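You operate a simulated robot arm through the tools that you are given. There is no shell and no other tool.

Carry out the task below with a simulated robot arm. There is one attempt and no reset: what you move stays moved.

JOB
Wipe the low cube's side smudge off and dust its top.
Fine: desk lamp off first, its head is up to 65 C, and it stays off; use the green duster and put it back. What is to be rubbed or washed off counts as gone when no trace of it is left.

The check looks at the end state, three seconds after you hand in, the way a careful person would. Anything else that was tipped, shoved, dropped, spilled or broken makes it a failure.

ROBOT AND FRAMES
A 7-joint arm with a two-finger parallel gripper, fixed in place. Base frame: the origin is at the foot of the arm, x ahead of it, y to its left, z up; the work surface is at about z = 0.73. Units: m, rad, N and s.
Its first joint turns from -2.304 to 2.304 rad. Payload 3.91 kg.
Tool frame: the origin (TCP) lies between the finger pads and is the grasp point; the fingertips stand 0.03 m ahead of it; z points along the fingers, y is the line along which they close. Largest opening 0.11 m; finger width 0.02, thickness 0.01; the body of the gripper, 0.048 by 0.112 m, starts 0.055 m behind the TCP.
Orientation is that of the tool frame in the base frame, as [roll, pitch, yaw] about the fixed x, y, z axes, in that order (R = Rz(yaw) Ry(pitch) Rx(roll)). With the fingers straight down and closing along the base's y, the tool's x points along the base's -x, its y along +y and its z along -z.

CONTROLS
- The arm moves only by the tool apply_moves. Its argument "moves" is a list of rows, each a list of 6 numbers: the shift along the tool's x, y, z in units of 25 mm (1.0 is 25 mm), then the turn, a rotation vector about the tool's x, y, z in units of 4 degrees (1.0 is 4 degrees). In form: [[x, y, z, rx, ry, rz], ...]. A call has 1 to 20 rows; each row shifts and turns the commanded pose from where the row before left it, along the tool's axes as they then stand. "gripper" is the closure, from 0 (fully open) to 1 (shut), set as the call begins (left out, the last holds). A call with a number of a shift or a turn outside -1 to 1 is refused whole. Rows are played at 5 a second. More than 0.05 m and 0.15 rad between two rows, or a gripper value outside its range, and nothing of the call is played. Where a pose cannot be reached the arm comes as near as it can. A force on the tool above 70 N (or 10 N above the force at the start of the call, whichever is more), or a blocked arm, ends the call early, and 0.2 s more pass. Each finger travels about 0.108 m/s and halts on what it meets, pressing with about 23 N; the grip force reading is that of the motor and also rises with nothing between the fingers. The clock runs only during rows and for 0.2 s after the last one: add rows that do not move to give the fingers time. It gives the time, the measured TCP pose, the force on the tool (base axes), the opening and the grip force at its end, in the units of the frame above (readings bear some noise), with the torque about the TCP (base axes, N m) and any sound that the robot's microphone picked up, and new pictures: "views" is both (left out), scene, wrist or none.
- Cameras (640 x 400 px; columns grow to the right, rows downward): "scene" is fixed at [0.0485, 0.6506, 1.8803]; the picture's right is [-0.49, -0.87, 0.00], its down [-0.75, 0.42, -0.51] and it looks along [0.44, -0.25, -0.86] (base axes); focal length 304 px, centre (320, 200). "wrist" rides on the gripper at [0.072, 0.017, -0.103] in the tool frame; the picture's right is [-0.23, 0.97, 0.00], its down [-0.76, -0.18, -0.62] and it looks along [-0.61, -0.14, 0.78] (tool axes); focal length 222 px, centre (320, 200). There is no depth. A picture from a camera that has moved, and an enlarged one, comes with that camera's place and axes in the base frame and with its lens.
- enlarge(camera, box): a new picture of the part [left, top, right, bottom] of that camera's present view, enlarged. It takes no simulated time.
- close_job(): hands the job in; it is judged then, once.

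Places have to be worked out from the pictures, the camera data and where the tool is seen. Open the gripper and draw the arm clear of the work before you hand the job in, unless the task says otherwise.

The tools are called by a JSON object that holds its "name" and its "arguments". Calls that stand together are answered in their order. apply_moves: Moves the arm, as the interface text tells. Its arguments: {"type":"object","properties":{"moves":{"type":"array"},"gripper":{"type":"number"},"views":{"type":"string","enum":["both","scene","wrist","none"]}},"required":["moves"]} The other tools are called the same way: enlarge (camera, box) takes an enlarged picture of a part of a camera's view; close_job () hands the job in.

At the start:

```text
time: 0.0
tool_pos: [0.2103, 0.4707, 1.5366]
orientation: [3.141, 0.001, 3.142]
wrist_force: [0.0, -0.6, 0.2]
ft_torque: [-0.04, -0.01, 0.0]
grip_width: 0.1098
grasp_force: 0.0
```

scene: 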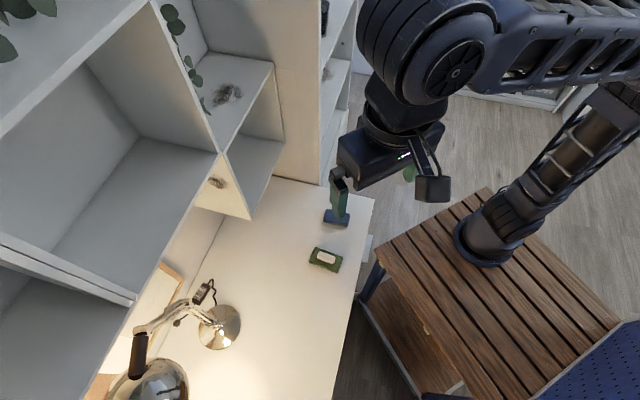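
wrist: 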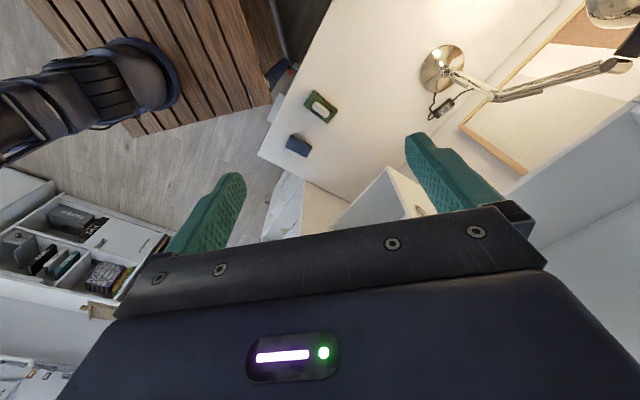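

I'll look closely at the scene first, to find the cubes, the duster and the lamp switch.

{"name": "enlarge", "arguments": {"camera": "scene", "box": [160, 160, 400, 310]}}

{"name": "enlarge", "arguments": {"camera": "scene", "box": [80, 250, 320, 400]}}

{"name": "enlarge", "arguments": {"camera": "scene", "box": [140, 0, 380, 230]}}

{"name": "enlarge", "arguments": {"camera": "wrist", "box": [240, 30, 500, 240]}}

{"name": "enlarge", "arguments": {"camera": "scene", "box": [0, 0, 640, 400]}}

```text
2.67 times, centred on (280, 235) of scene
camera zoom: at [0.0485, 0.6506, 1.8803], right [-0.49, -0.87, 0.0], down [-0.75, 0.42, -0.51], along [0.44, -0.25, -0.86], focal length 810 px, centre (427, 107)
```

zoom: 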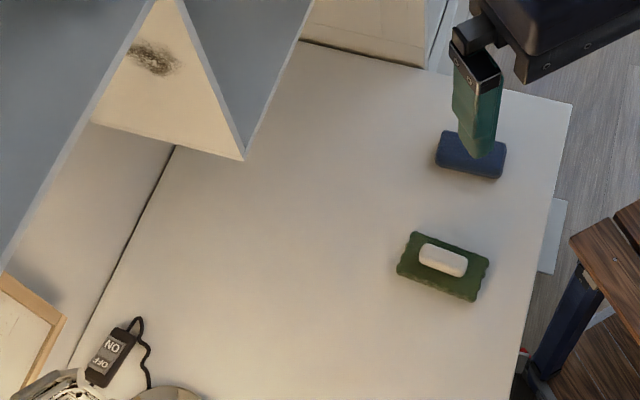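

```text
2.67 times, centred on (200, 325) of scene
camera zoom: at [0.0485, 0.6506, 1.8803], right [-0.49, -0.87, 0.0], down [-0.75, 0.42, -0.51], along [0.44, -0.25, -0.86], focal length 810 px, centre (640, -133)
```

zoom: 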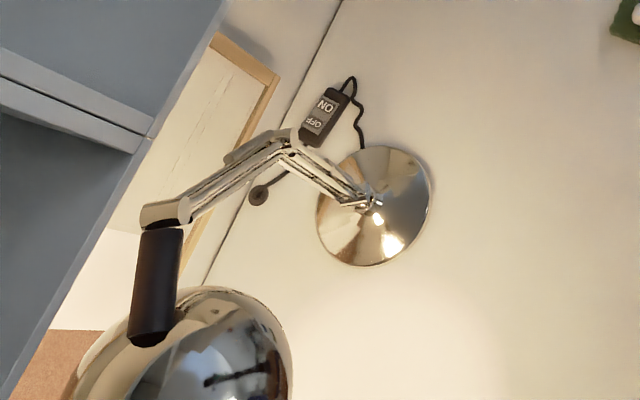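

```text
1.74 times, centred on (260, 115) of scene
camera zoom: at [0.0485, 0.6506, 1.8803], right [-0.49, -0.87, 0.0], down [-0.75, 0.42, -0.51], along [0.44, -0.25, -0.86], focal length 528 px, centre (424, 348)
```

zoom: 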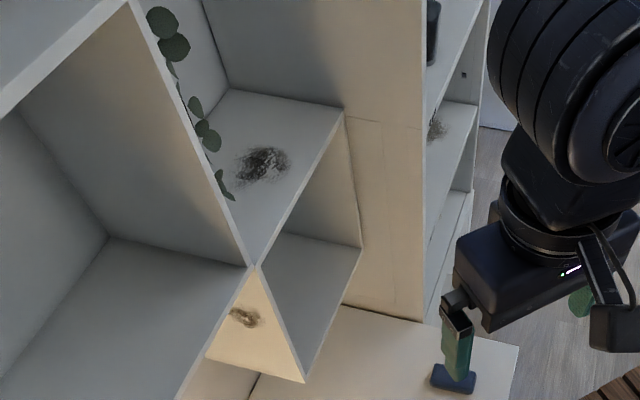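

```text
1.90 times, centred on (370, 135) of wrist
camera zoom: at [0.1367, 0.4888, 1.6415], right [0.23, 0.97, 0.0], down [0.76, -0.18, 0.62], along [0.61, -0.14, -0.78], focal length 423 px, centre (225, 324)
```

zoom: 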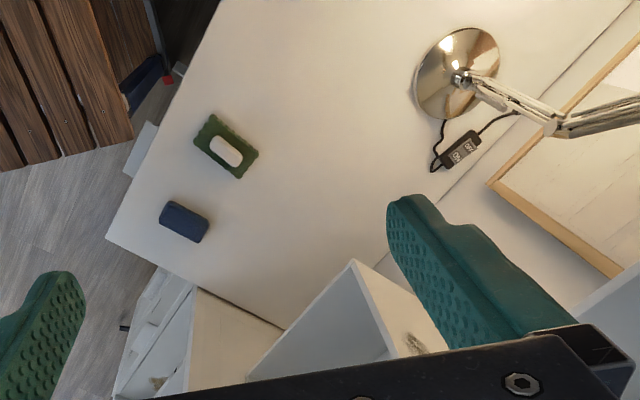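

```text
1.00 times, centred on (320, 200) of scene (not enlarged: the box is as wide or as high as the picture)
camera zoom: at [0.0485, 0.6506, 1.8803], right [-0.49, -0.87, 0.0], down [-0.75, 0.42, -0.51], along [0.44, -0.25, -0.86], focal length 304 px, centre (320, 200)
```

zoom: 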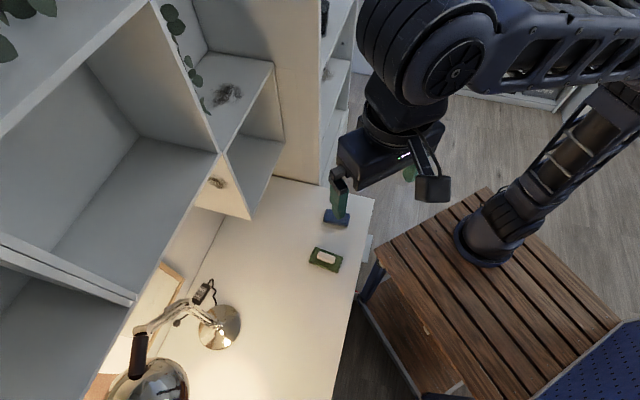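

The low cube is the wall cube whose smudged side faces the lamp. I place its front-left corner near (0.57, 0.62), with z from about 0.97 to 1.29. The lamp's inline ON/OFF switch lies near (0.50, 0.90) on the desk and the green duster near (0.39, 0.44). I'll turn the tool to face outward and lower it a little for a better look.

{"name": "apply_moves", "arguments": {"moves": [[0, 0, 0, 0, 0, -1], [0, 0, 0, 0, 0, -1], [0, 0, 0, 0, 0, -1], [0, 0, 0, 0, 0, -1], [0, 0, 0, 0, 0, -1], [0, 0, 0, 0, 0, -1], [0, 0, 0, 0, 0, -1], [0, 0, 0, 0, 0, -1], [0, 0, 0, 0, 0, -1], [0, 0, 0, 0, 0, -1], [0, 0, 0, 0, 0, -1], [0, 0, 0, 0, 0, -1], [0, 0, 0, 0, 0, -1], [0, 0, 1, 0, 0, 0], [0, 0, 1, 0, 0, 0], [0, 0, 1, 0, 0, 0], [0, 0, 1, 0, 0, 0], [0, 0, 1, 0, 0, 0], [0, 0, 1, 0, 0, 0]], "gripper": 1}}

```text
time: 4.0
tool_pos: [0.2108, 0.4698, 1.3868]
orientation: [-3.14, 0.0, -2.233]
wrist_force: [-0.2, -0.9, 0.2]
ft_torque: [0.02, -0.01, 0.02]
grip_width: 0.0
grasp_force: 22.8
camera wrist: at [0.1515, 0.4249, 1.4922], right [-0.63, 0.78, 0.0], down [0.61, 0.49, 0.62], along [0.49, 0.39, -0.78], focal length 222 px, centre (320, 200)
```

scene: 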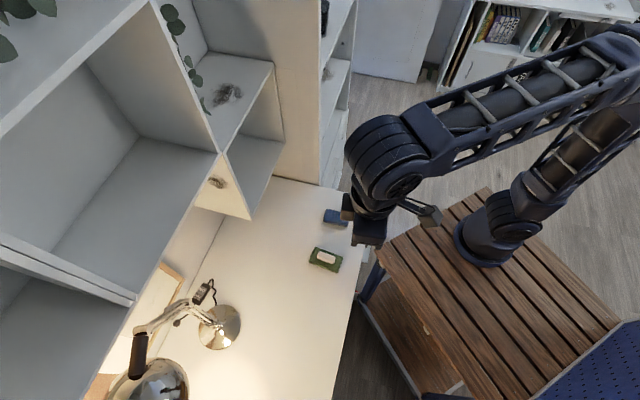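
wrist: 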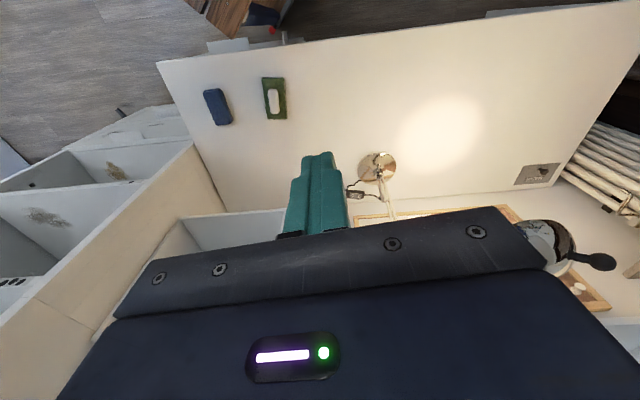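

The tool now faces azimuth 52°, clear of everything. I'll descend in front of the low cube towards the switch, staying well away from the lamp, and look at the switch closely.

{"name": "apply_moves", "arguments": {"moves": [[-0.55, 0, 0.96, 0, 0, 0], [-0.55, 0, 0.96, 0, 0, 0], [-0.55, 0, 0.96, 0, 0, 0], [-0.55, 0, 0.96, 0, 0, 0], [-0.55, 0, 0.96, 0, 0, 0], [-0.55, 0, 0.96, 0, 0, 0], [-0.55, 0, 0.96, 0, 0, 0], [-0.55, 0, 0.96, 0, 0, 0], [-0.55, 0, 0.96, 0, 0, 0], [-0.55, 0, 0.96, 0, 0, 0], [-0.55, 0, 0.96, 0, 0, 0], [-0.55, 0, 0.96, 0, 0, 0], [-0.55, 0, 0.96, 0, 0, 0], [-0.55, 0, 0.96, 0, 0, 0]]}}

{"name": "enlarge", "arguments": {"camera": "wrist", "box": [260, 60, 500, 210]}}

```text
time: 7.0
tool_pos: [0.3298, 0.6227, 1.0502]
orientation: [3.14, -0.001, -2.231]
wrist_force: [-0.2, -1.0, -0.3]
ft_torque: [0.0, 0.03, -0.01]
grip_width: 0.0001
grasp_force: 23.0
camera wrist: at [0.2708, 0.5768, 1.156], right [-0.63, 0.78, 0.0], down [0.61, 0.49, 0.62], along [0.49, 0.39, -0.78], focal length 222 px, centre (320, 200)
```

scene: 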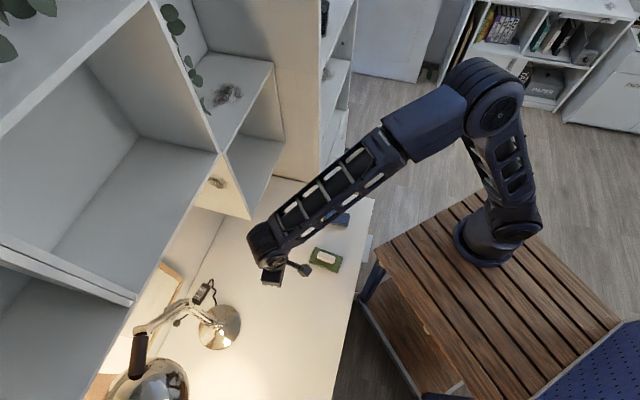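
wrist: 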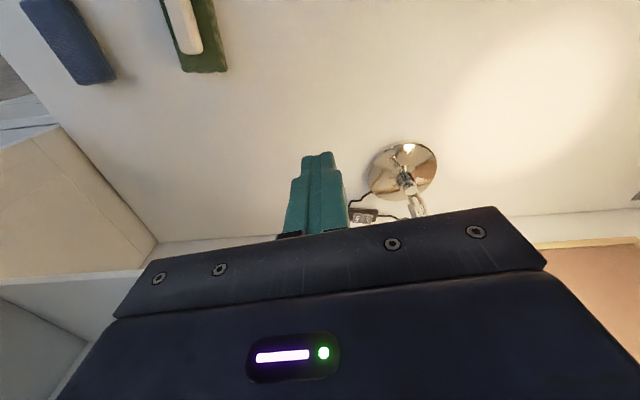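

```text
2.67 times, centred on (380, 135) of wrist
camera zoom: at [0.2708, 0.5768, 1.156], right [-0.63, 0.78, 0.0], down [0.61, 0.49, 0.62], along [0.49, 0.39, -0.78], focal length 592 px, centre (160, 373)
```

zoom: 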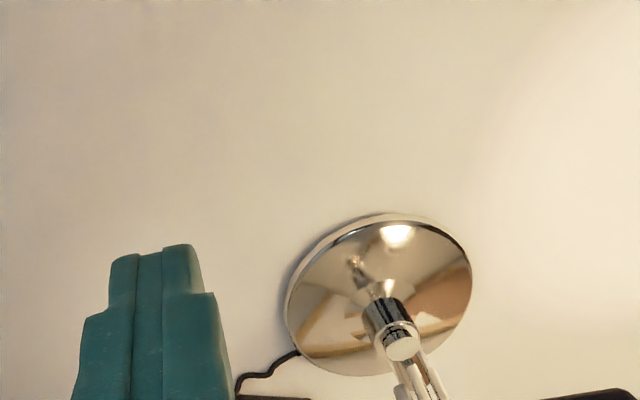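

The wrist ray confirms the switch at (0.499, 0.897). I'll zoom in from the scene camera to see which end is OFF and how the rocker lies.

{"name": "enlarge", "arguments": {"camera": "scene", "box": [180, 272, 228, 312]}}

{"name": "enlarge", "arguments": {"camera": "wrist", "box": [335, 190, 435, 240]}}

{"name": "enlarge", "arguments": {"camera": "scene", "box": [300, 190, 380, 280]}}

{"name": "enlarge", "arguments": {"camera": "scene", "box": [160, 40, 300, 230]}}

```text
10.00 times, centred on (204, 292) of scene
camera zoom: at [0.0485, 0.6506, 1.8803], right [-0.49, -0.87, 0.0], down [-0.75, 0.42, -0.51], along [0.44, -0.25, -0.86], focal length 3038 px, centre (1480, -720)
```

zoom: 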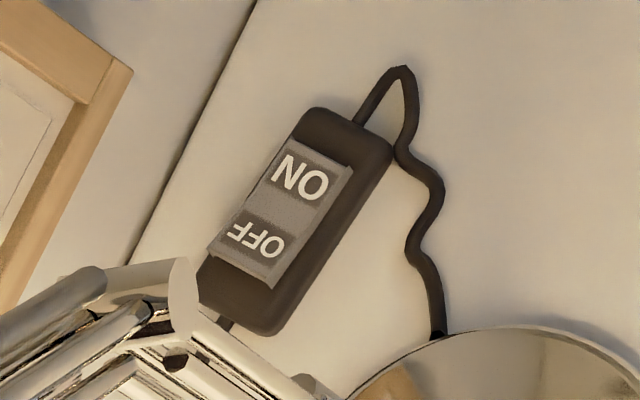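

```text
6.40 times, centred on (385, 215) of wrist
camera zoom: at [0.2708, 0.5768, 1.156], right [-0.63, 0.78, 0.0], down [0.61, 0.49, 0.62], along [0.49, 0.39, -0.78], focal length 1422 px, centre (-96, 104)
```

zoom: 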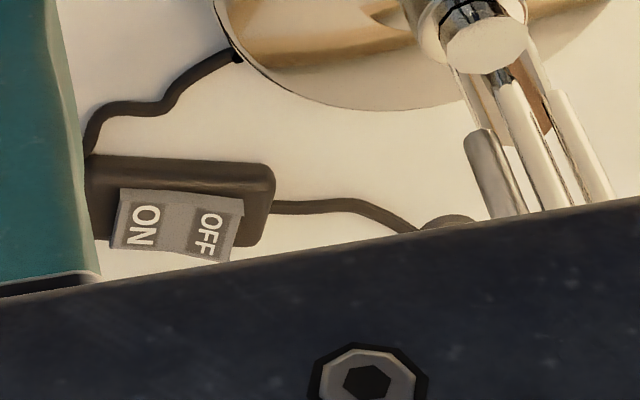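

```text
4.44 times, centred on (340, 235) of scene
camera zoom: at [0.0485, 0.6506, 1.8803], right [-0.49, -0.87, 0.0], down [-0.75, 0.42, -0.51], along [0.44, -0.25, -0.86], focal length 1350 px, centre (231, 44)
```

zoom: 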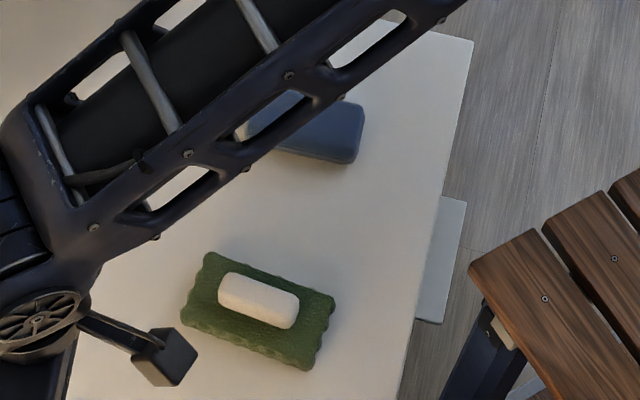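

```text
2.11 times, centred on (230, 135) of scene
camera zoom: at [0.0485, 0.6506, 1.8803], right [-0.49, -0.87, 0.0], down [-0.75, 0.42, -0.51], along [0.44, -0.25, -0.86], focal length 640 px, centre (510, 337)
```

zoom: 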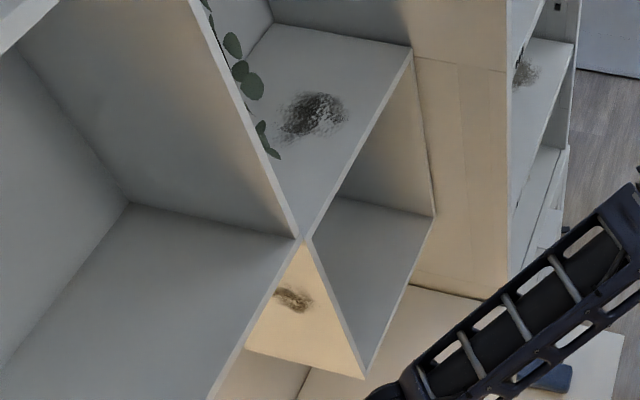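

OFF is the end nearer the lamp elbow, at about (0.490, 0.912). The lamp stem stands near (0.37, 0.876). I'll turn and tilt the tool so the hand trails towards the robot, on the clear right side, before approaching.

{"name": "apply_moves", "arguments": {"moves": [[0, 0, 0, 0, 0, -1], [0, 0, 0, 0, 0, -1], [0, 0, 0, 0, 0, -1], [0, 0, 0, 0, 0, -1], [0, 0, 0, 0, 0, -1], [0, 0, 0, 0, 0, -1], [0, 0, 0, 0, 0, -1], [0, 0, 0, 0, 0, -1], [0, 0, 0, 0, -1, 0], [0, 0, 0, 0, -1, 0], [0, 0, 0, 0, -1, 0], [0, 0, 0, 0, -1, 0], [0, 0, 0, 0, -1, 0], [0, 0, 0, 0, -1, 0], [0, 0, 0, 0, -1, 0], [0, 0, 0, 0, -1, 0], [0, 0, 0, 0, -1, 0]]}}

```text
time: 10.6
tool_pos: [0.329, 0.6235, 1.05]
orientation: [-3.14, 0.631, -1.675]
wrist_force: [0.0, -0.5, -0.1]
ft_torque: [-0.01, 0.01, 0.01]
grip_width: 0.0
grasp_force: 22.6
camera wrist: at [0.299, 0.5076, 1.093], right [-0.95, 0.28, 0.13], down [0.2, 0.23, 0.95], along [0.24, 0.93, -0.28], focal length 222 px, centre (320, 200)
```

scene: 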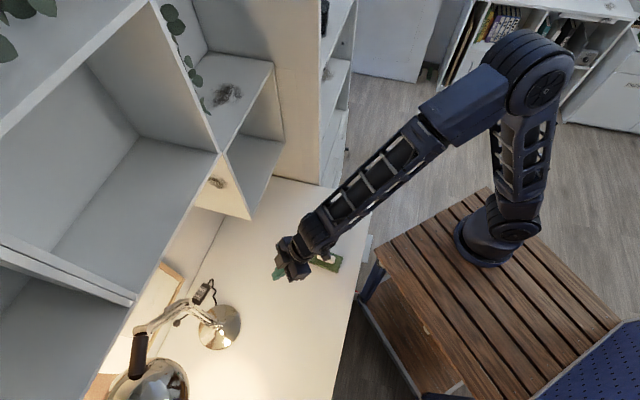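
wrist: 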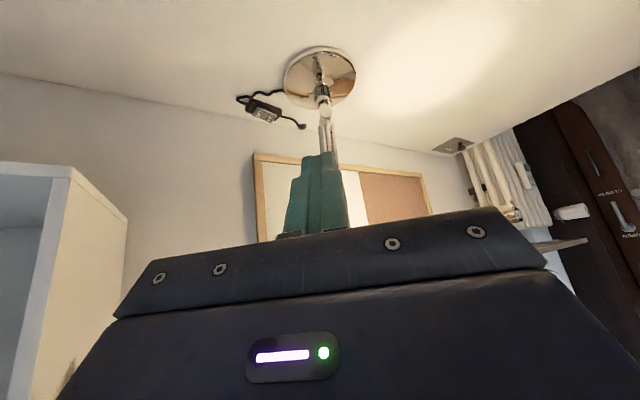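

The view is now clear: switch, lamp base and stem are all visible. I'll move along the tool to a hover above and in front of the switch.

{"name": "apply_moves", "arguments": {"moves": [[-0.369, -0.431, 0.972, 0, 0, 0], [-0.369, -0.431, 0.972, 0, 0, 0], [-0.369, -0.431, 0.972, 0, 0, 0], [-0.369, -0.431, 0.972, 0, 0, 0], [-0.369, -0.431, 0.972, 0, 0, 0], [-0.369, -0.431, 0.972, 0, 0, 0], [-0.369, -0.431, 0.972, 0, 0, 0], [-0.369, -0.431, 0.972, 0, 0, 0], [-0.369, -0.431, 0.972, 0, 0, 0], [-0.369, -0.431, 0.972, 0, 0, 0], [-0.369, -0.431, 0.972, 0, 0, 0]]}}

{"name": "enlarge", "arguments": {"camera": "wrist", "box": [200, 20, 440, 230]}}

{"name": "enlarge", "arguments": {"camera": "scene", "box": [140, 230, 300, 350]}}

```text
time: 13.0
tool_pos: [0.4722, 0.8499, 0.894]
orientation: [3.141, 0.629, -1.675]
wrist_force: [0.0, 0.8, 0.4]
ft_torque: [-0.03, 0.01, -0.01]
grip_width: 0.0003
grasp_force: 23.0
camera wrist: at [0.4422, 0.7339, 0.9367], right [-0.95, 0.28, 0.13], down [0.2, 0.23, 0.95], along [0.24, 0.93, -0.28], focal length 222 px, centre (320, 200)
```

scene: 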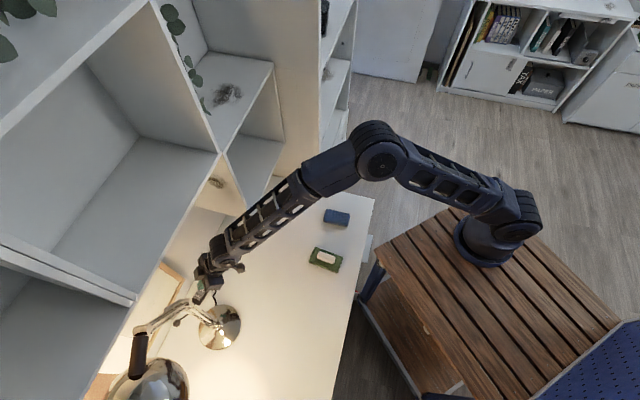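
wrist: 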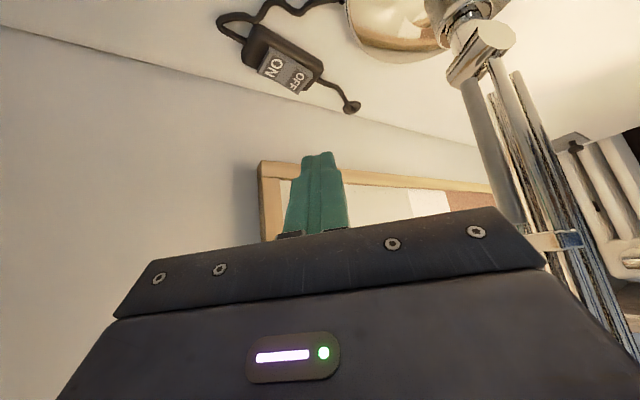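

```text
1.90 times, centred on (320, 125) of wrist
camera zoom: at [0.4422, 0.7339, 0.9367], right [-0.95, 0.28, 0.13], down [0.2, 0.23, 0.95], along [0.24, 0.93, -0.28], focal length 423 px, centre (320, 343)
```

zoom: 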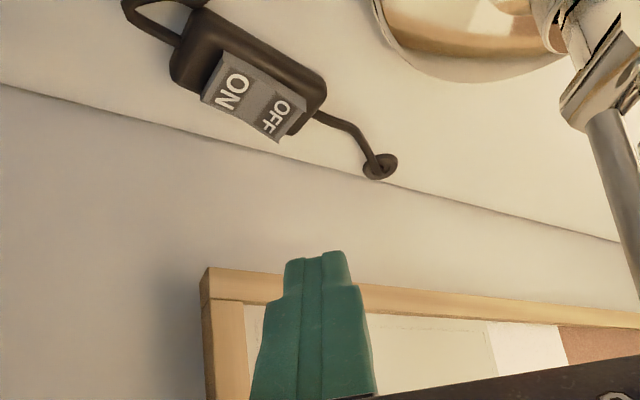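

```text
3.33 times, centred on (220, 290) of scene
camera zoom: at [0.0485, 0.6506, 1.8803], right [-0.49, -0.87, 0.0], down [-0.75, 0.42, -0.51], along [0.44, -0.25, -0.86], focal length 1013 px, centre (653, -100)
```

zoom: 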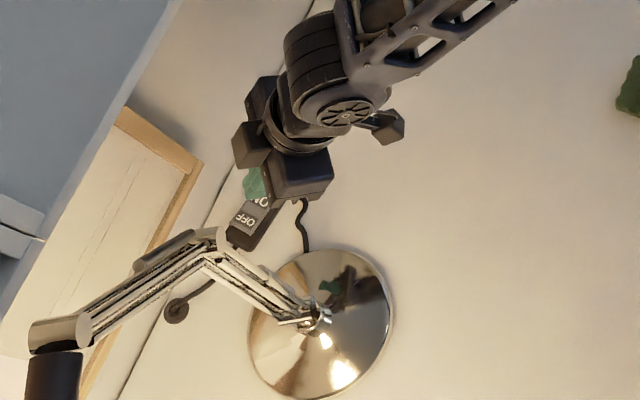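

The switch's OFF pad reads at about (0.490, 0.910, 0.757), and the body clears the stem by about 4 cm. I'll move to just above the OFF pad.

{"name": "apply_moves", "arguments": {"moves": [[-0.06, -0.1, 0.83, 0, 0, 0], [-0.06, -0.1, 0.83, 0, 0, 0], [-0.06, -0.1, 0.83, 0, 0, 0], [-0.06, -0.1, 0.83, 0, 0, 0]]}}

{"name": "enlarge", "arguments": {"camera": "wrist", "box": [200, 20, 440, 230]}}

{"name": "enlarge", "arguments": {"camera": "scene", "box": [170, 250, 250, 320]}}

```text
time: 14.0
tool_pos: [0.4864, 0.9024, 0.8315]
orientation: [3.141, 0.628, -1.674]
wrist_force: [-0.2, -0.8, 0.1]
ft_torque: [0.0, -0.02, -0.02]
grip_width: 0.0001
grasp_force: 23.7
camera wrist: at [0.4573, 0.7861, 0.8728], right [-0.95, 0.28, 0.13], down [0.2, 0.23, 0.95], along [0.24, 0.93, -0.28], focal length 222 px, centre (320, 200)
```

scene: 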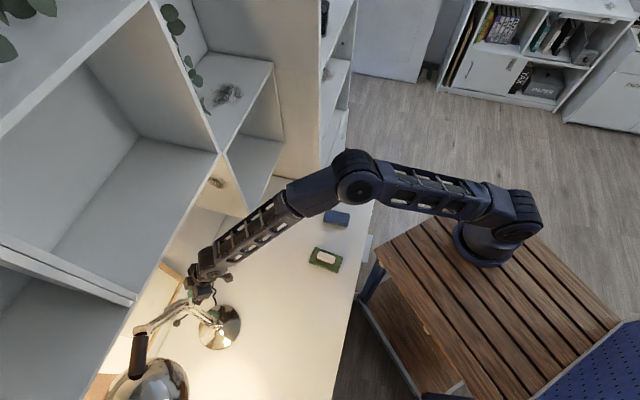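
wrist: 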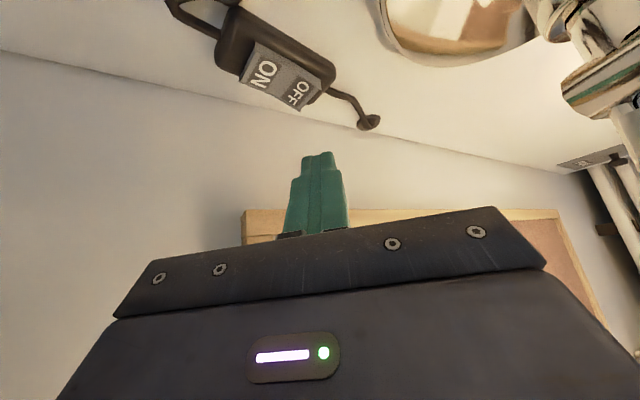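

```text
1.90 times, centred on (320, 125) of wrist
camera zoom: at [0.4573, 0.7861, 0.8728], right [-0.95, 0.28, 0.13], down [0.2, 0.23, 0.95], along [0.24, 0.93, -0.28], focal length 423 px, centre (320, 343)
```

zoom: 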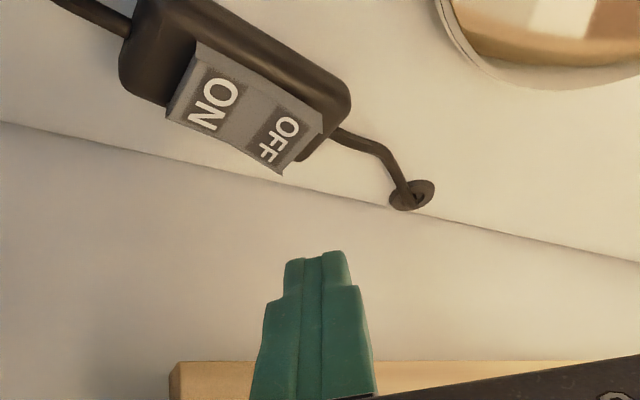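

```text
5.71 times, centred on (210, 285) of scene
camera zoom: at [0.0485, 0.6506, 1.8803], right [-0.49, -0.87, 0.0], down [-0.75, 0.42, -0.51], along [0.44, -0.25, -0.86], focal length 1736 px, centre (949, -286)
```

zoom: 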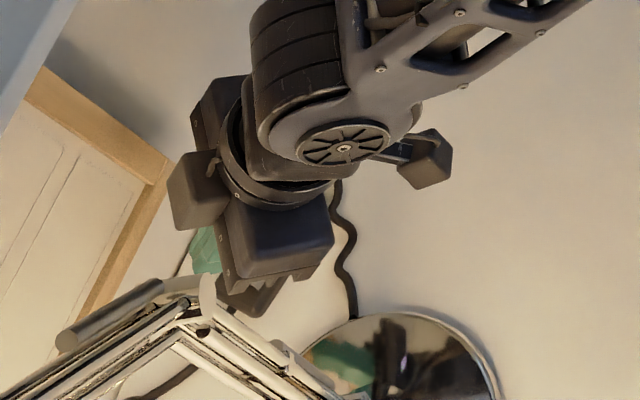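

The tip edge lines up with the OFF pad. I'll lower straight down in small steps until I feel contact.

{"name": "apply_moves", "arguments": {"moves": [[0.28, -0.12, 0.39, 0, 0, 0], [0.28, 0, 0.39, 0, 0, 0], [0.19, 0, 0.26, 0, 0, 0]]}}

{"name": "enlarge", "arguments": {"camera": "wrist", "box": [200, 0, 440, 210]}}

```text
time: 14.8
tool_pos: [0.4903, 0.9009, 0.7978]
orientation: [3.141, 0.628, -1.675]
wrist_force: [-0.4, 0.2, -0.1]
ft_torque: [-0.04, 0.04, 0.04]
grip_width: 0.0002
grasp_force: 23.3
camera wrist: at [0.4607, 0.7849, 0.8396], right [-0.95, 0.28, 0.13], down [0.2, 0.23, 0.95], along [0.24, 0.93, -0.28], focal length 222 px, centre (320, 200)
```

scene: 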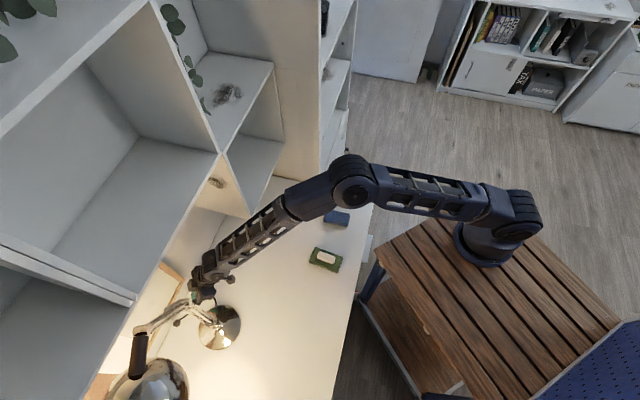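
wrist: 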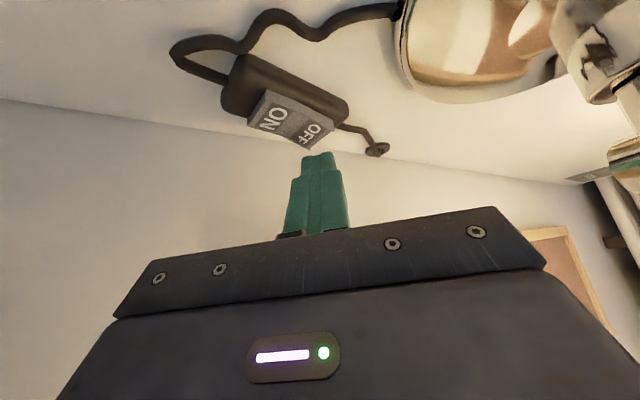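

```text
1.90 times, centred on (320, 105) of wrist
camera zoom: at [0.4607, 0.7849, 0.8396], right [-0.95, 0.28, 0.13], down [0.2, 0.23, 0.95], along [0.24, 0.93, -0.28], focal length 423 px, centre (320, 381)
```

zoom: 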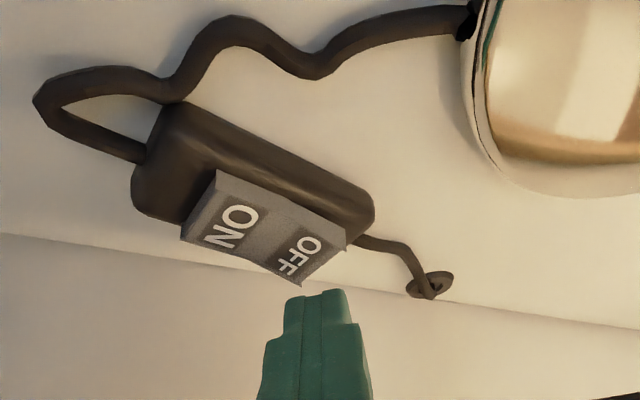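

Almost there: the tip is right over the OFF end. I'll press down in 3 mm steps.

{"name": "apply_moves", "arguments": {"moves": [[0.071, 0, 0.097, 0, 0, 0], [0.071, 0, 0.097, 0, 0, 0], [0.071, 0, 0.097, 0, 0, 0], [0.071, 0, 0.097, 0, 0, 0]]}}

{"name": "enlarge", "arguments": {"camera": "wrist", "box": [200, 0, 440, 210]}}

```text
time: 15.8
tool_pos: [0.4899, 0.9006, 0.7839]
orientation: [-3.141, 0.629, -1.675]
wrist_force: [0.4, -0.5, -0.9]
ft_torque: [0.0, -0.01, -0.02]
grip_width: 0.0
grasp_force: 23.1
camera wrist: at [0.4604, 0.7844, 0.8273], right [-0.95, 0.28, 0.13], down [0.2, 0.23, 0.95], along [0.24, 0.93, -0.28], focal length 222 px, centre (320, 200)
```

scene: 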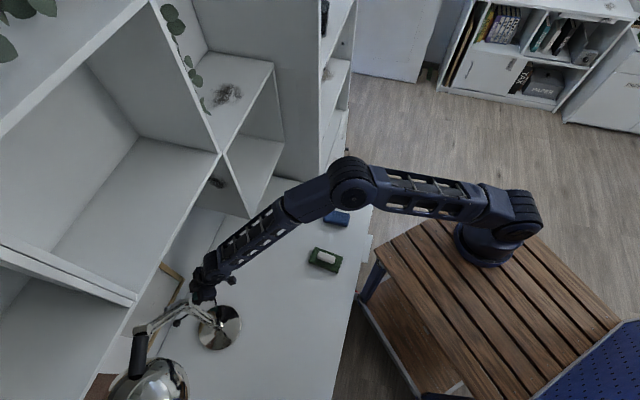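
wrist: 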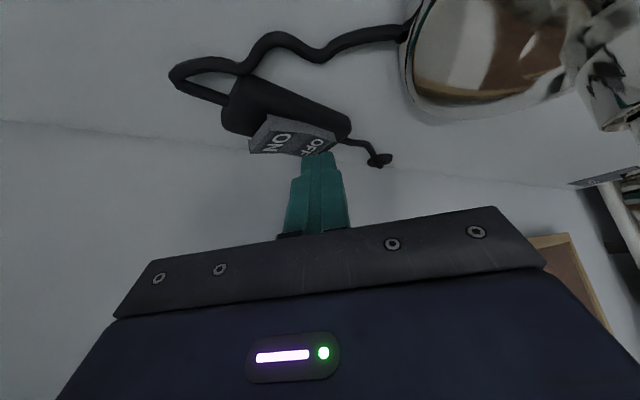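

```text
1.90 times, centred on (320, 105) of wrist
camera zoom: at [0.4604, 0.7844, 0.8273], right [-0.95, 0.28, 0.13], down [0.2, 0.23, 0.95], along [0.24, 0.93, -0.28], focal length 423 px, centre (320, 381)
```

zoom: 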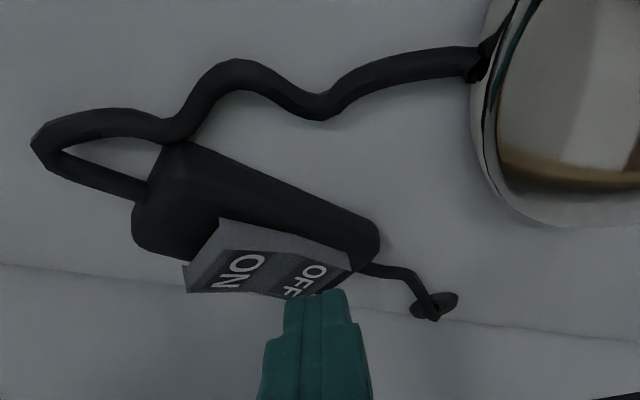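

The lamp is off. I'll lift straight up and retrace the same path back to the open area.

{"name": "apply_moves", "arguments": {"moves": [[-0.55, 0, -0.75, 0, 0, 0], [-0.55, 0, -0.75, 0, 0, 0], [0.06, 0.1, -0.83, 0, 0, 0], [0.06, 0.1, -0.83, 0, 0, 0], [0.06, 0.1, -0.83, 0, 0, 0], [0.06, 0.1, -0.83, 0, 0, 0], [0.369, 0.431, -0.972, 0, 0, 0], [0.369, 0.431, -0.972, 0, 0, 0], [0.369, 0.431, -0.972, 0, 0, 0], [0.369, 0.431, -0.972, 0, 0, 0], [0.369, 0.431, -0.972, 0, 0, 0], [0.369, 0.431, -0.972, 0, 0, 0], [0.369, 0.431, -0.972, 0, 0, 0], [0.369, 0.431, -0.972, 0, 0, 0], [0.369, 0.431, -0.972, 0, 0, 0], [0.369, 0.431, -0.972, 0, 0, 0], [0.369, 0.431, -0.972, 0, 0, 0]]}}

{"name": "enlarge", "arguments": {"camera": "scene", "box": [160, 40, 300, 230]}}

{"name": "enlarge", "arguments": {"camera": "scene", "box": [180, 272, 228, 312]}}

```text
time: 19.4
tool_pos: [0.3337, 0.6238, 1.0518]
orientation: [3.141, 0.626, -1.675]
wrist_force: [0.5, -0.5, -0.6]
ft_torque: [0.02, 0.02, 0.03]
grip_width: 0.0
grasp_force: 23.2
camera wrist: at [0.3039, 0.5078, 1.0946], right [-0.95, 0.28, 0.13], down [0.2, 0.23, 0.95], along [0.24, 0.93, -0.28], focal length 222 px, centre (320, 200)
```

scene: 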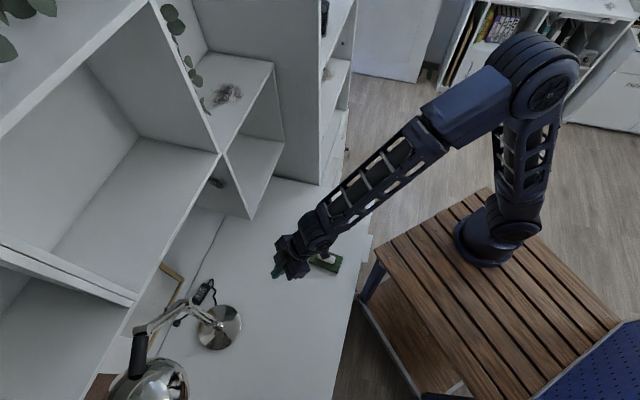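
wrist: 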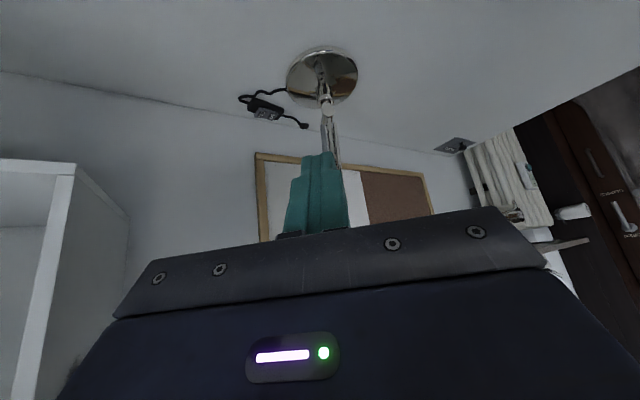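

```text
2.11 times, centred on (230, 135) of scene
camera zoom: at [0.0485, 0.6506, 1.8803], right [-0.49, -0.87, 0.0], down [-0.75, 0.42, -0.51], along [0.44, -0.25, -0.86], focal length 640 px, centre (510, 337)
```

zoom: 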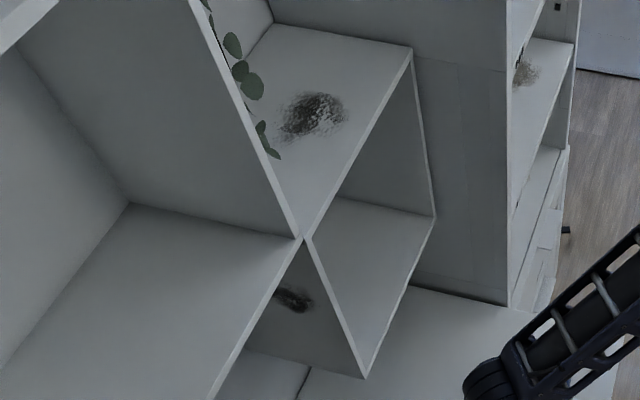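

```text
10.00 times, centred on (204, 292) of scene
camera zoom: at [0.0485, 0.6506, 1.8803], right [-0.49, -0.87, 0.0], down [-0.75, 0.42, -0.51], along [0.44, -0.25, -0.86], focal length 3038 px, centre (1480, -720)
```

zoom: 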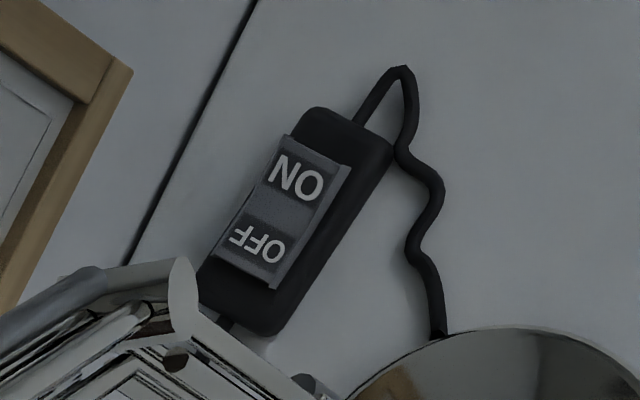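

The lamp is off and nothing else moved. The green duster is about 0.12 × 0.066 m, with a white handle centred near (0.383, 0.431) and its long axis at azimuth about 42°. I'll open the gripper, turn the tilted tool to azimuth 42°, and move over the desk to look at it.

{"name": "apply_moves", "arguments": {"moves": [[0, 0, 0, 0.563, 0, 0.77], [0, 0, 0, 0.563, 0, 0.77], [0, 0, 0, 0.563, 0, 0.77], [0, 0, 0, 0.563, 0, 0.77], [0, 0, 0, 0.563, 0, 0.77], [0, 0, 0, 0.563, 0, 0.77], [0, 0, 0, 0.563, 0, 0.77], [0, 0, 0, 0.563, 0, 0.77], [0, 0, 0, 0.563, 0, 0.77], [0, 0, 0, 0.563, 0, 0.77], [0, 0, 0, 0.563, 0, 0.77]], "gripper": 0.4}}

{"name": "enlarge", "arguments": {"camera": "wrist", "box": [0, 0, 640, 400]}}

```text
time: 21.8
tool_pos: [0.3324, 0.6242, 1.0517]
orientation: [-3.139, 0.629, -2.407]
wrist_force: [0.7, -1.1, -0.3]
ft_torque: [0.01, -0.01, 0.04]
grip_width: 0.0664
grasp_force: 0.0
camera wrist: at [0.2315, 0.5568, 1.0949], right [-0.52, 0.85, 0.13], down [0.3, 0.04, 0.95], along [0.8, 0.53, -0.28], focal length 222 px, centre (320, 200)
```

scene: 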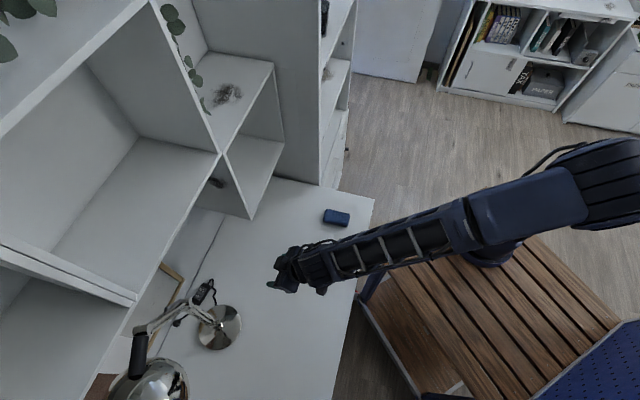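
wrist: 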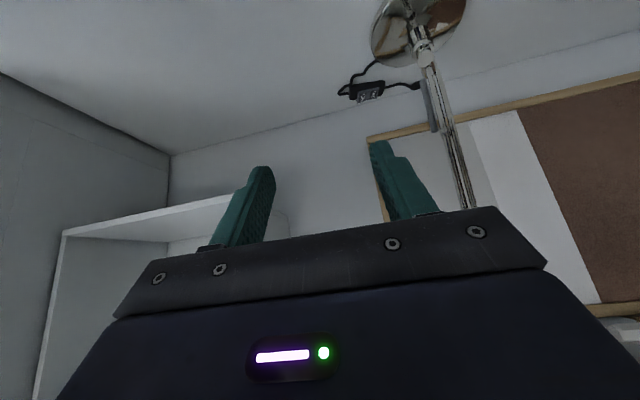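

```text
1.00 times, centred on (320, 200) of wrist (not enlarged: the box is as wide or as high as the picture)
camera zoom: at [0.2315, 0.5568, 1.0949], right [-0.52, 0.85, 0.13], down [0.3, 0.04, 0.95], along [0.8, 0.53, -0.28], focal length 222 px, centre (320, 200)
```

zoom: 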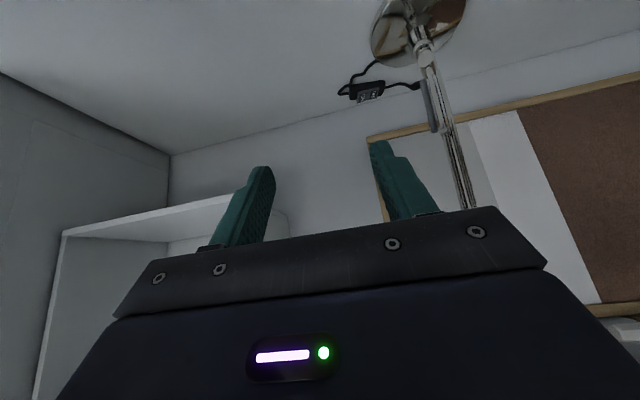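

I'll translate over the duster at a height of about 0.90 m and check that this tilted pose is reachable there.

{"name": "apply_moves", "arguments": {"moves": [[0.688, -0.714, 0.25, 0, 0, 0], [0.688, -0.714, 0.25, 0, 0, 0], [0.688, -0.714, 0.25, 0, 0, 0], [0.688, -0.714, 0.25, 0, 0, 0], [0.688, -0.714, 0.25, 0, 0, 0], [0.688, -0.714, 0.25, 0, 0, 0], [0.688, -0.714, 0.25, 0, 0, 0], [0.688, -0.714, 0.25, 0, 0, 0], [0.688, -0.714, 0.25, 0, 0, 0], [0.688, -0.714, 0.25, 0, 0, 0]]}}

```text
time: 24.0
tool_pos: [0.3752, 0.4202, 0.9021]
orientation: [-3.137, 0.629, -2.404]
wrist_force: [0.2, 0.1, 0.3]
ft_torque: [0.01, -0.02, 0.04]
grip_width: 0.066
grasp_force: 0.0
camera wrist: at [0.2745, 0.355, 0.9437], right [-0.52, 0.85, 0.13], down [0.3, 0.04, 0.95], along [0.8, 0.53, -0.28], focal length 222 px, centre (320, 200)
```

scene: 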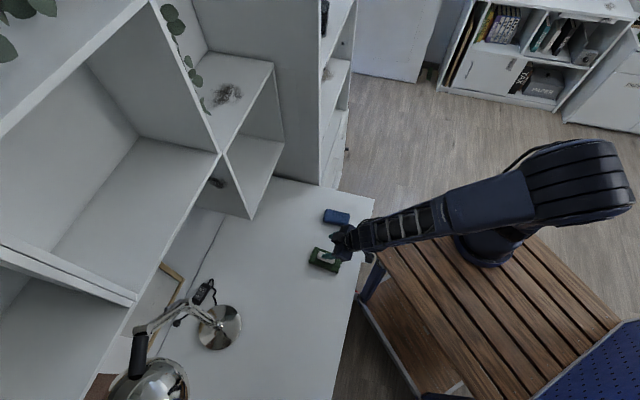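
wrist: 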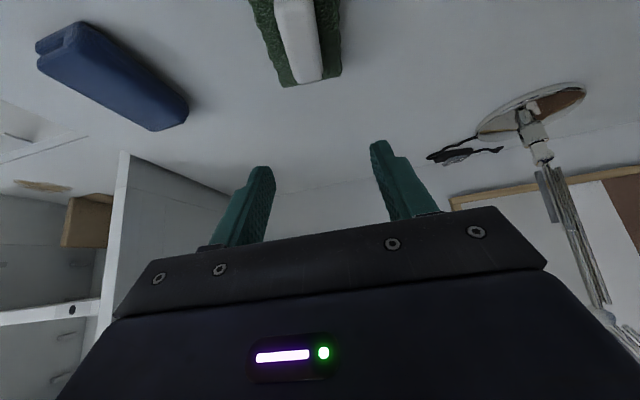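

The pose is reachable here. I'll zoom in on the duster to judge handle height and alignment.

{"name": "enlarge", "arguments": {"camera": "wrist", "box": [220, 0, 400, 112]}}

{"name": "enlarge", "arguments": {"camera": "scene", "box": [290, 195, 390, 285]}}

```text
3.56 times, centred on (310, 56) of wrist
camera zoom: at [0.2745, 0.355, 0.9437], right [-0.52, 0.85, 0.13], down [0.3, 0.04, 0.95], along [0.8, 0.53, -0.28], focal length 790 px, centre (356, 712)
```

zoom: 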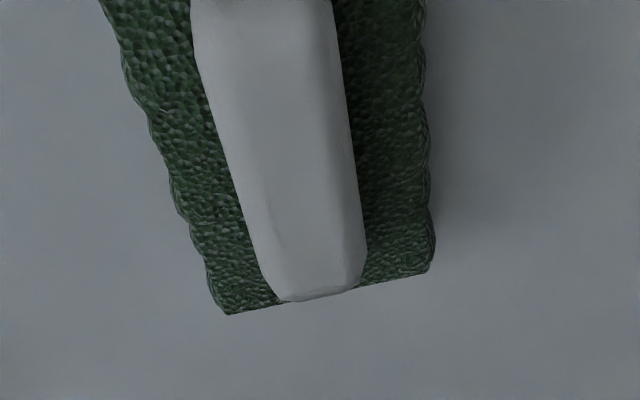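

```text
4.44 times, centred on (340, 240) of scene
camera zoom: at [0.0485, 0.6506, 1.8803], right [-0.49, -0.87, 0.0], down [-0.75, 0.42, -0.51], along [0.44, -0.25, -0.86], focal length 1350 px, centre (231, 22)
```

zoom: 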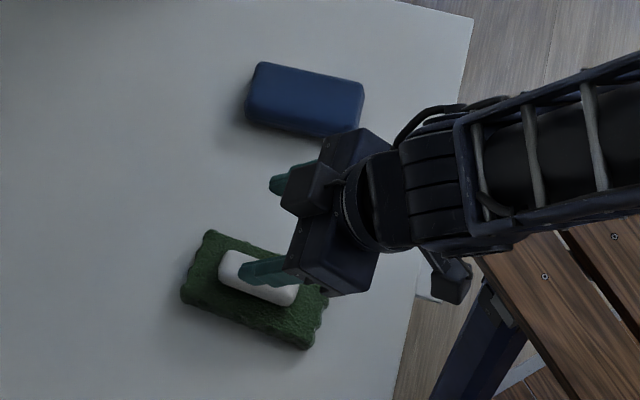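

The handle axis is at about 40°, centred near (0.385, 0.430), with its top near z 0.777 and the pad top near 0.755. I'll trim the yaw by 2°, narrow the opening and descend most of the way.

{"name": "apply_moves", "arguments": {"moves": [[0, 0, 0, 0.32, 0, 0.44], [0.548, 0.013, 0.728, 0, 0, 0], [0.548, 0.013, 0.728, 0, 0, 0], [0.548, 0.013, 0.728, 0, 0, 0], [0.39, 0.0, 0.52, 0, 0, 0]], "gripper": 0.5}}

{"name": "enlarge", "arguments": {"camera": "scene", "box": [290, 195, 390, 285]}}

```text
time: 25.2
tool_pos: [0.3737, 0.4226, 0.8167]
orientation: [-3.14, 0.627, -2.442]
wrist_force: [0.0, -0.8, 0.5]
ft_torque: [-0.03, 0.01, 0.01]
grip_width: 0.0553
grasp_force: 0.1
camera wrist: at [0.2704, 0.3592, 0.8594], right [-0.48, 0.86, 0.13], down [0.3, 0.03, 0.95], along [0.82, 0.5, -0.28], focal length 222 px, centre (320, 200)
```

scene: 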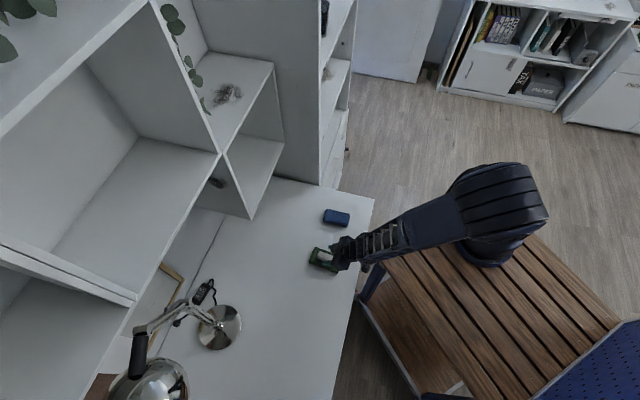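
wrist: 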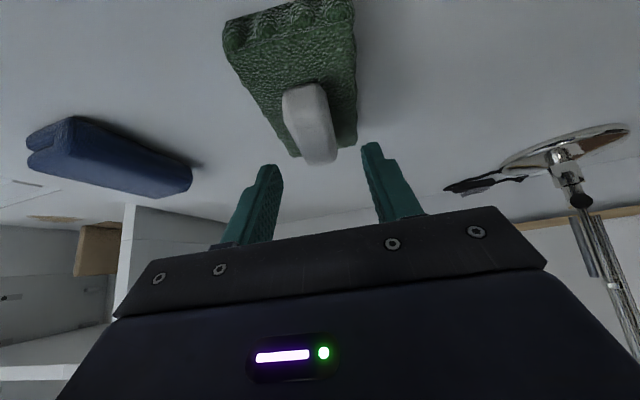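

```text
4.44 times, centred on (340, 240) of scene
camera zoom: at [0.0485, 0.6506, 1.8803], right [-0.49, -0.87, 0.0], down [-0.75, 0.42, -0.51], along [0.44, -0.25, -0.86], focal length 1350 px, centre (231, 22)
```

zoom: 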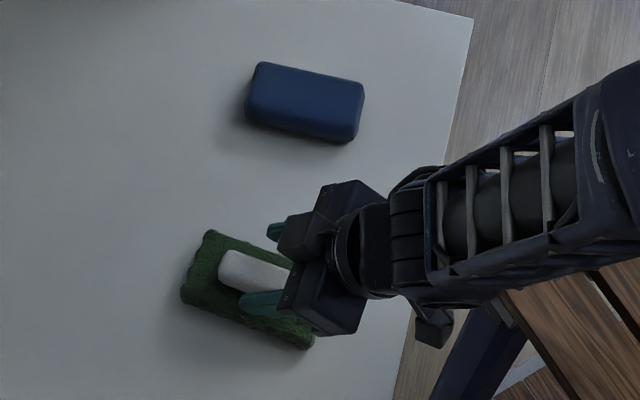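

The fingers straddle the handle neatly. I'll descend the last 29 mm.

{"name": "apply_moves", "arguments": {"moves": [[0.376, -0.03, 0.436, 0, 0, 0], [0.376, -0.03, 0.436, 0, 0, 0]]}}

{"name": "enlarge", "arguments": {"camera": "wrist", "box": [200, 50, 420, 220]}}

{"name": "enlarge", "arguments": {"camera": "scene", "box": [290, 225, 370, 285]}}

```text
time: 25.8
tool_pos: [0.373, 0.4194, 0.7898]
orientation: [-3.14, 0.63, -2.444]
wrist_force: [-0.4, -0.6, -0.7]
ft_torque: [-0.01, -0.01, -0.01]
grip_width: 0.055
grasp_force: 0.1
camera wrist: at [0.2696, 0.357, 0.8312], right [-0.48, 0.86, 0.13], down [0.3, 0.02, 0.95], along [0.82, 0.5, -0.27], focal length 222 px, centre (320, 200)
```

scene: 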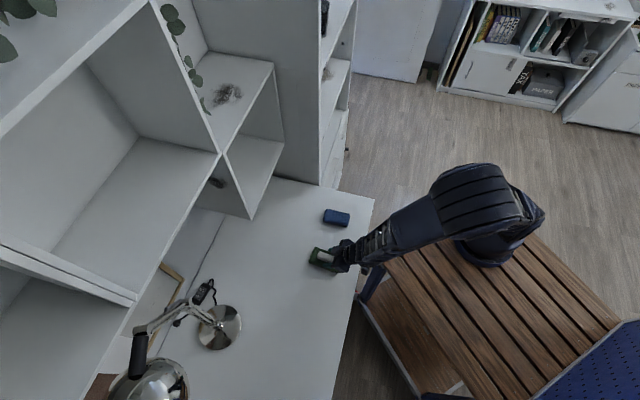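
wrist: 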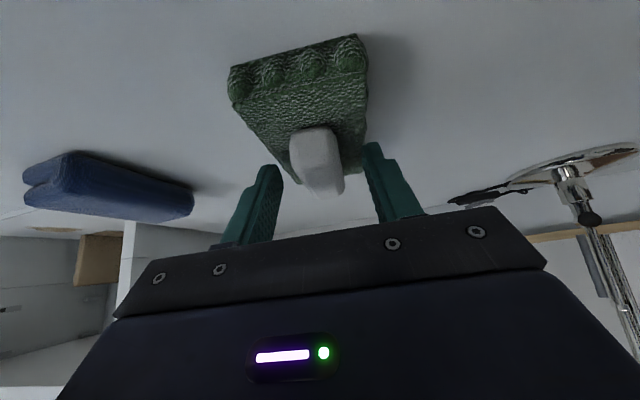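

```text
2.35 times, centred on (310, 135) of wrist
camera zoom: at [0.2696, 0.357, 0.8312], right [-0.48, 0.86, 0.13], down [0.3, 0.02, 0.95], along [0.82, 0.5, -0.27], focal length 523 px, centre (344, 353)
```

zoom: 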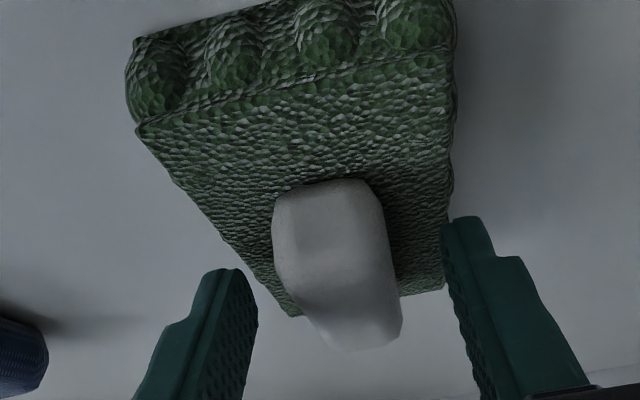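

```text
6.67 times, centred on (330, 255) of scene
camera zoom: at [0.0485, 0.6506, 1.8803], right [-0.49, -0.87, 0.0], down [-0.75, 0.42, -0.51], along [0.44, -0.25, -0.86], focal length 2026 px, centre (253, -167)
```

zoom: 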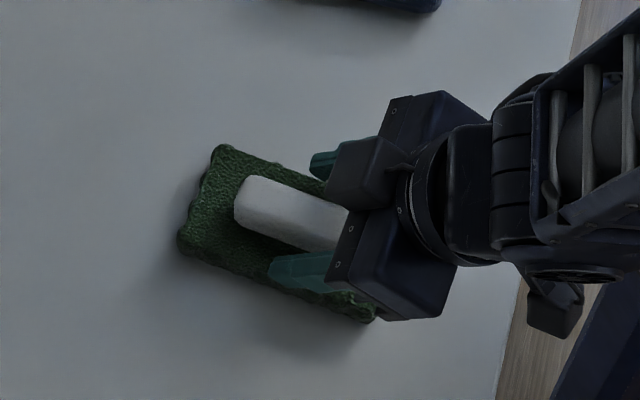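

The handle is well centred between the fingers. I'll lower 4 mm more for depth, then close.

{"name": "apply_moves", "arguments": {"moves": [[0.047, 0, 0.065, 0, 0, 0], [0.047, 0, 0.065, 0, 0, 0]], "gripper": 0.5, "views": "none"}}

{"name": "apply_moves", "arguments": {"moves": [[0, 0, 0, 0, 0, 0], [0, 0, 0, 0, 0, 0], [0, 0, 0, 0, 0, 0]], "gripper": 1}}

```text
time: 26.4
tool_pos: [0.3719, 0.4193, 0.7848]
orientation: [-3.139, 0.629, -2.443]
wrist_force: [-0.2, 0.2, -0.3]
ft_torque: [-0.01, -0.03, 0.0]
grip_width: 0.055
grasp_force: 0.1
```

```text
time: 27.2
tool_pos: [0.3721, 0.4196, 0.7852]
orientation: [-3.14, 0.627, -2.443]
wrist_force: [0.6, 0.0, 0.5]
ft_torque: [0.04, -0.1, -0.02]
grip_width: 0.0274
grasp_force: 22.9
camera wrist: at [0.2694, 0.3568, 0.8274], right [-0.48, 0.87, 0.13], down [0.3, 0.02, 0.95], along [0.82, 0.5, -0.28], focal length 222 px, centre (320, 200)
```

scene: 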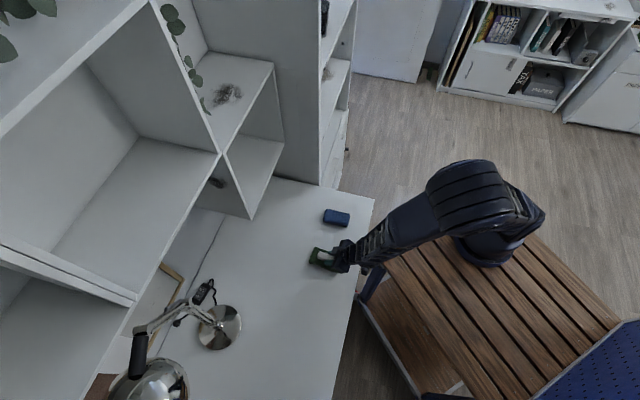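
wrist: 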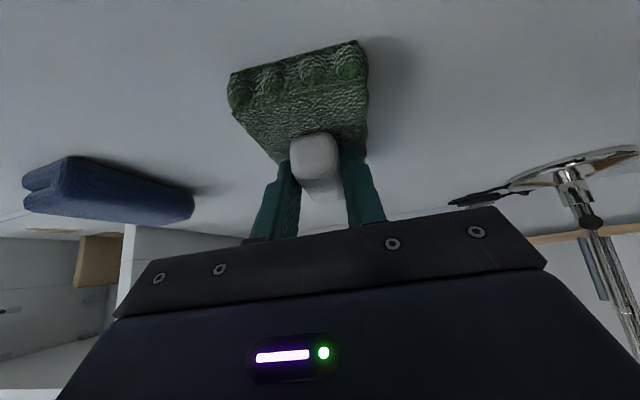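

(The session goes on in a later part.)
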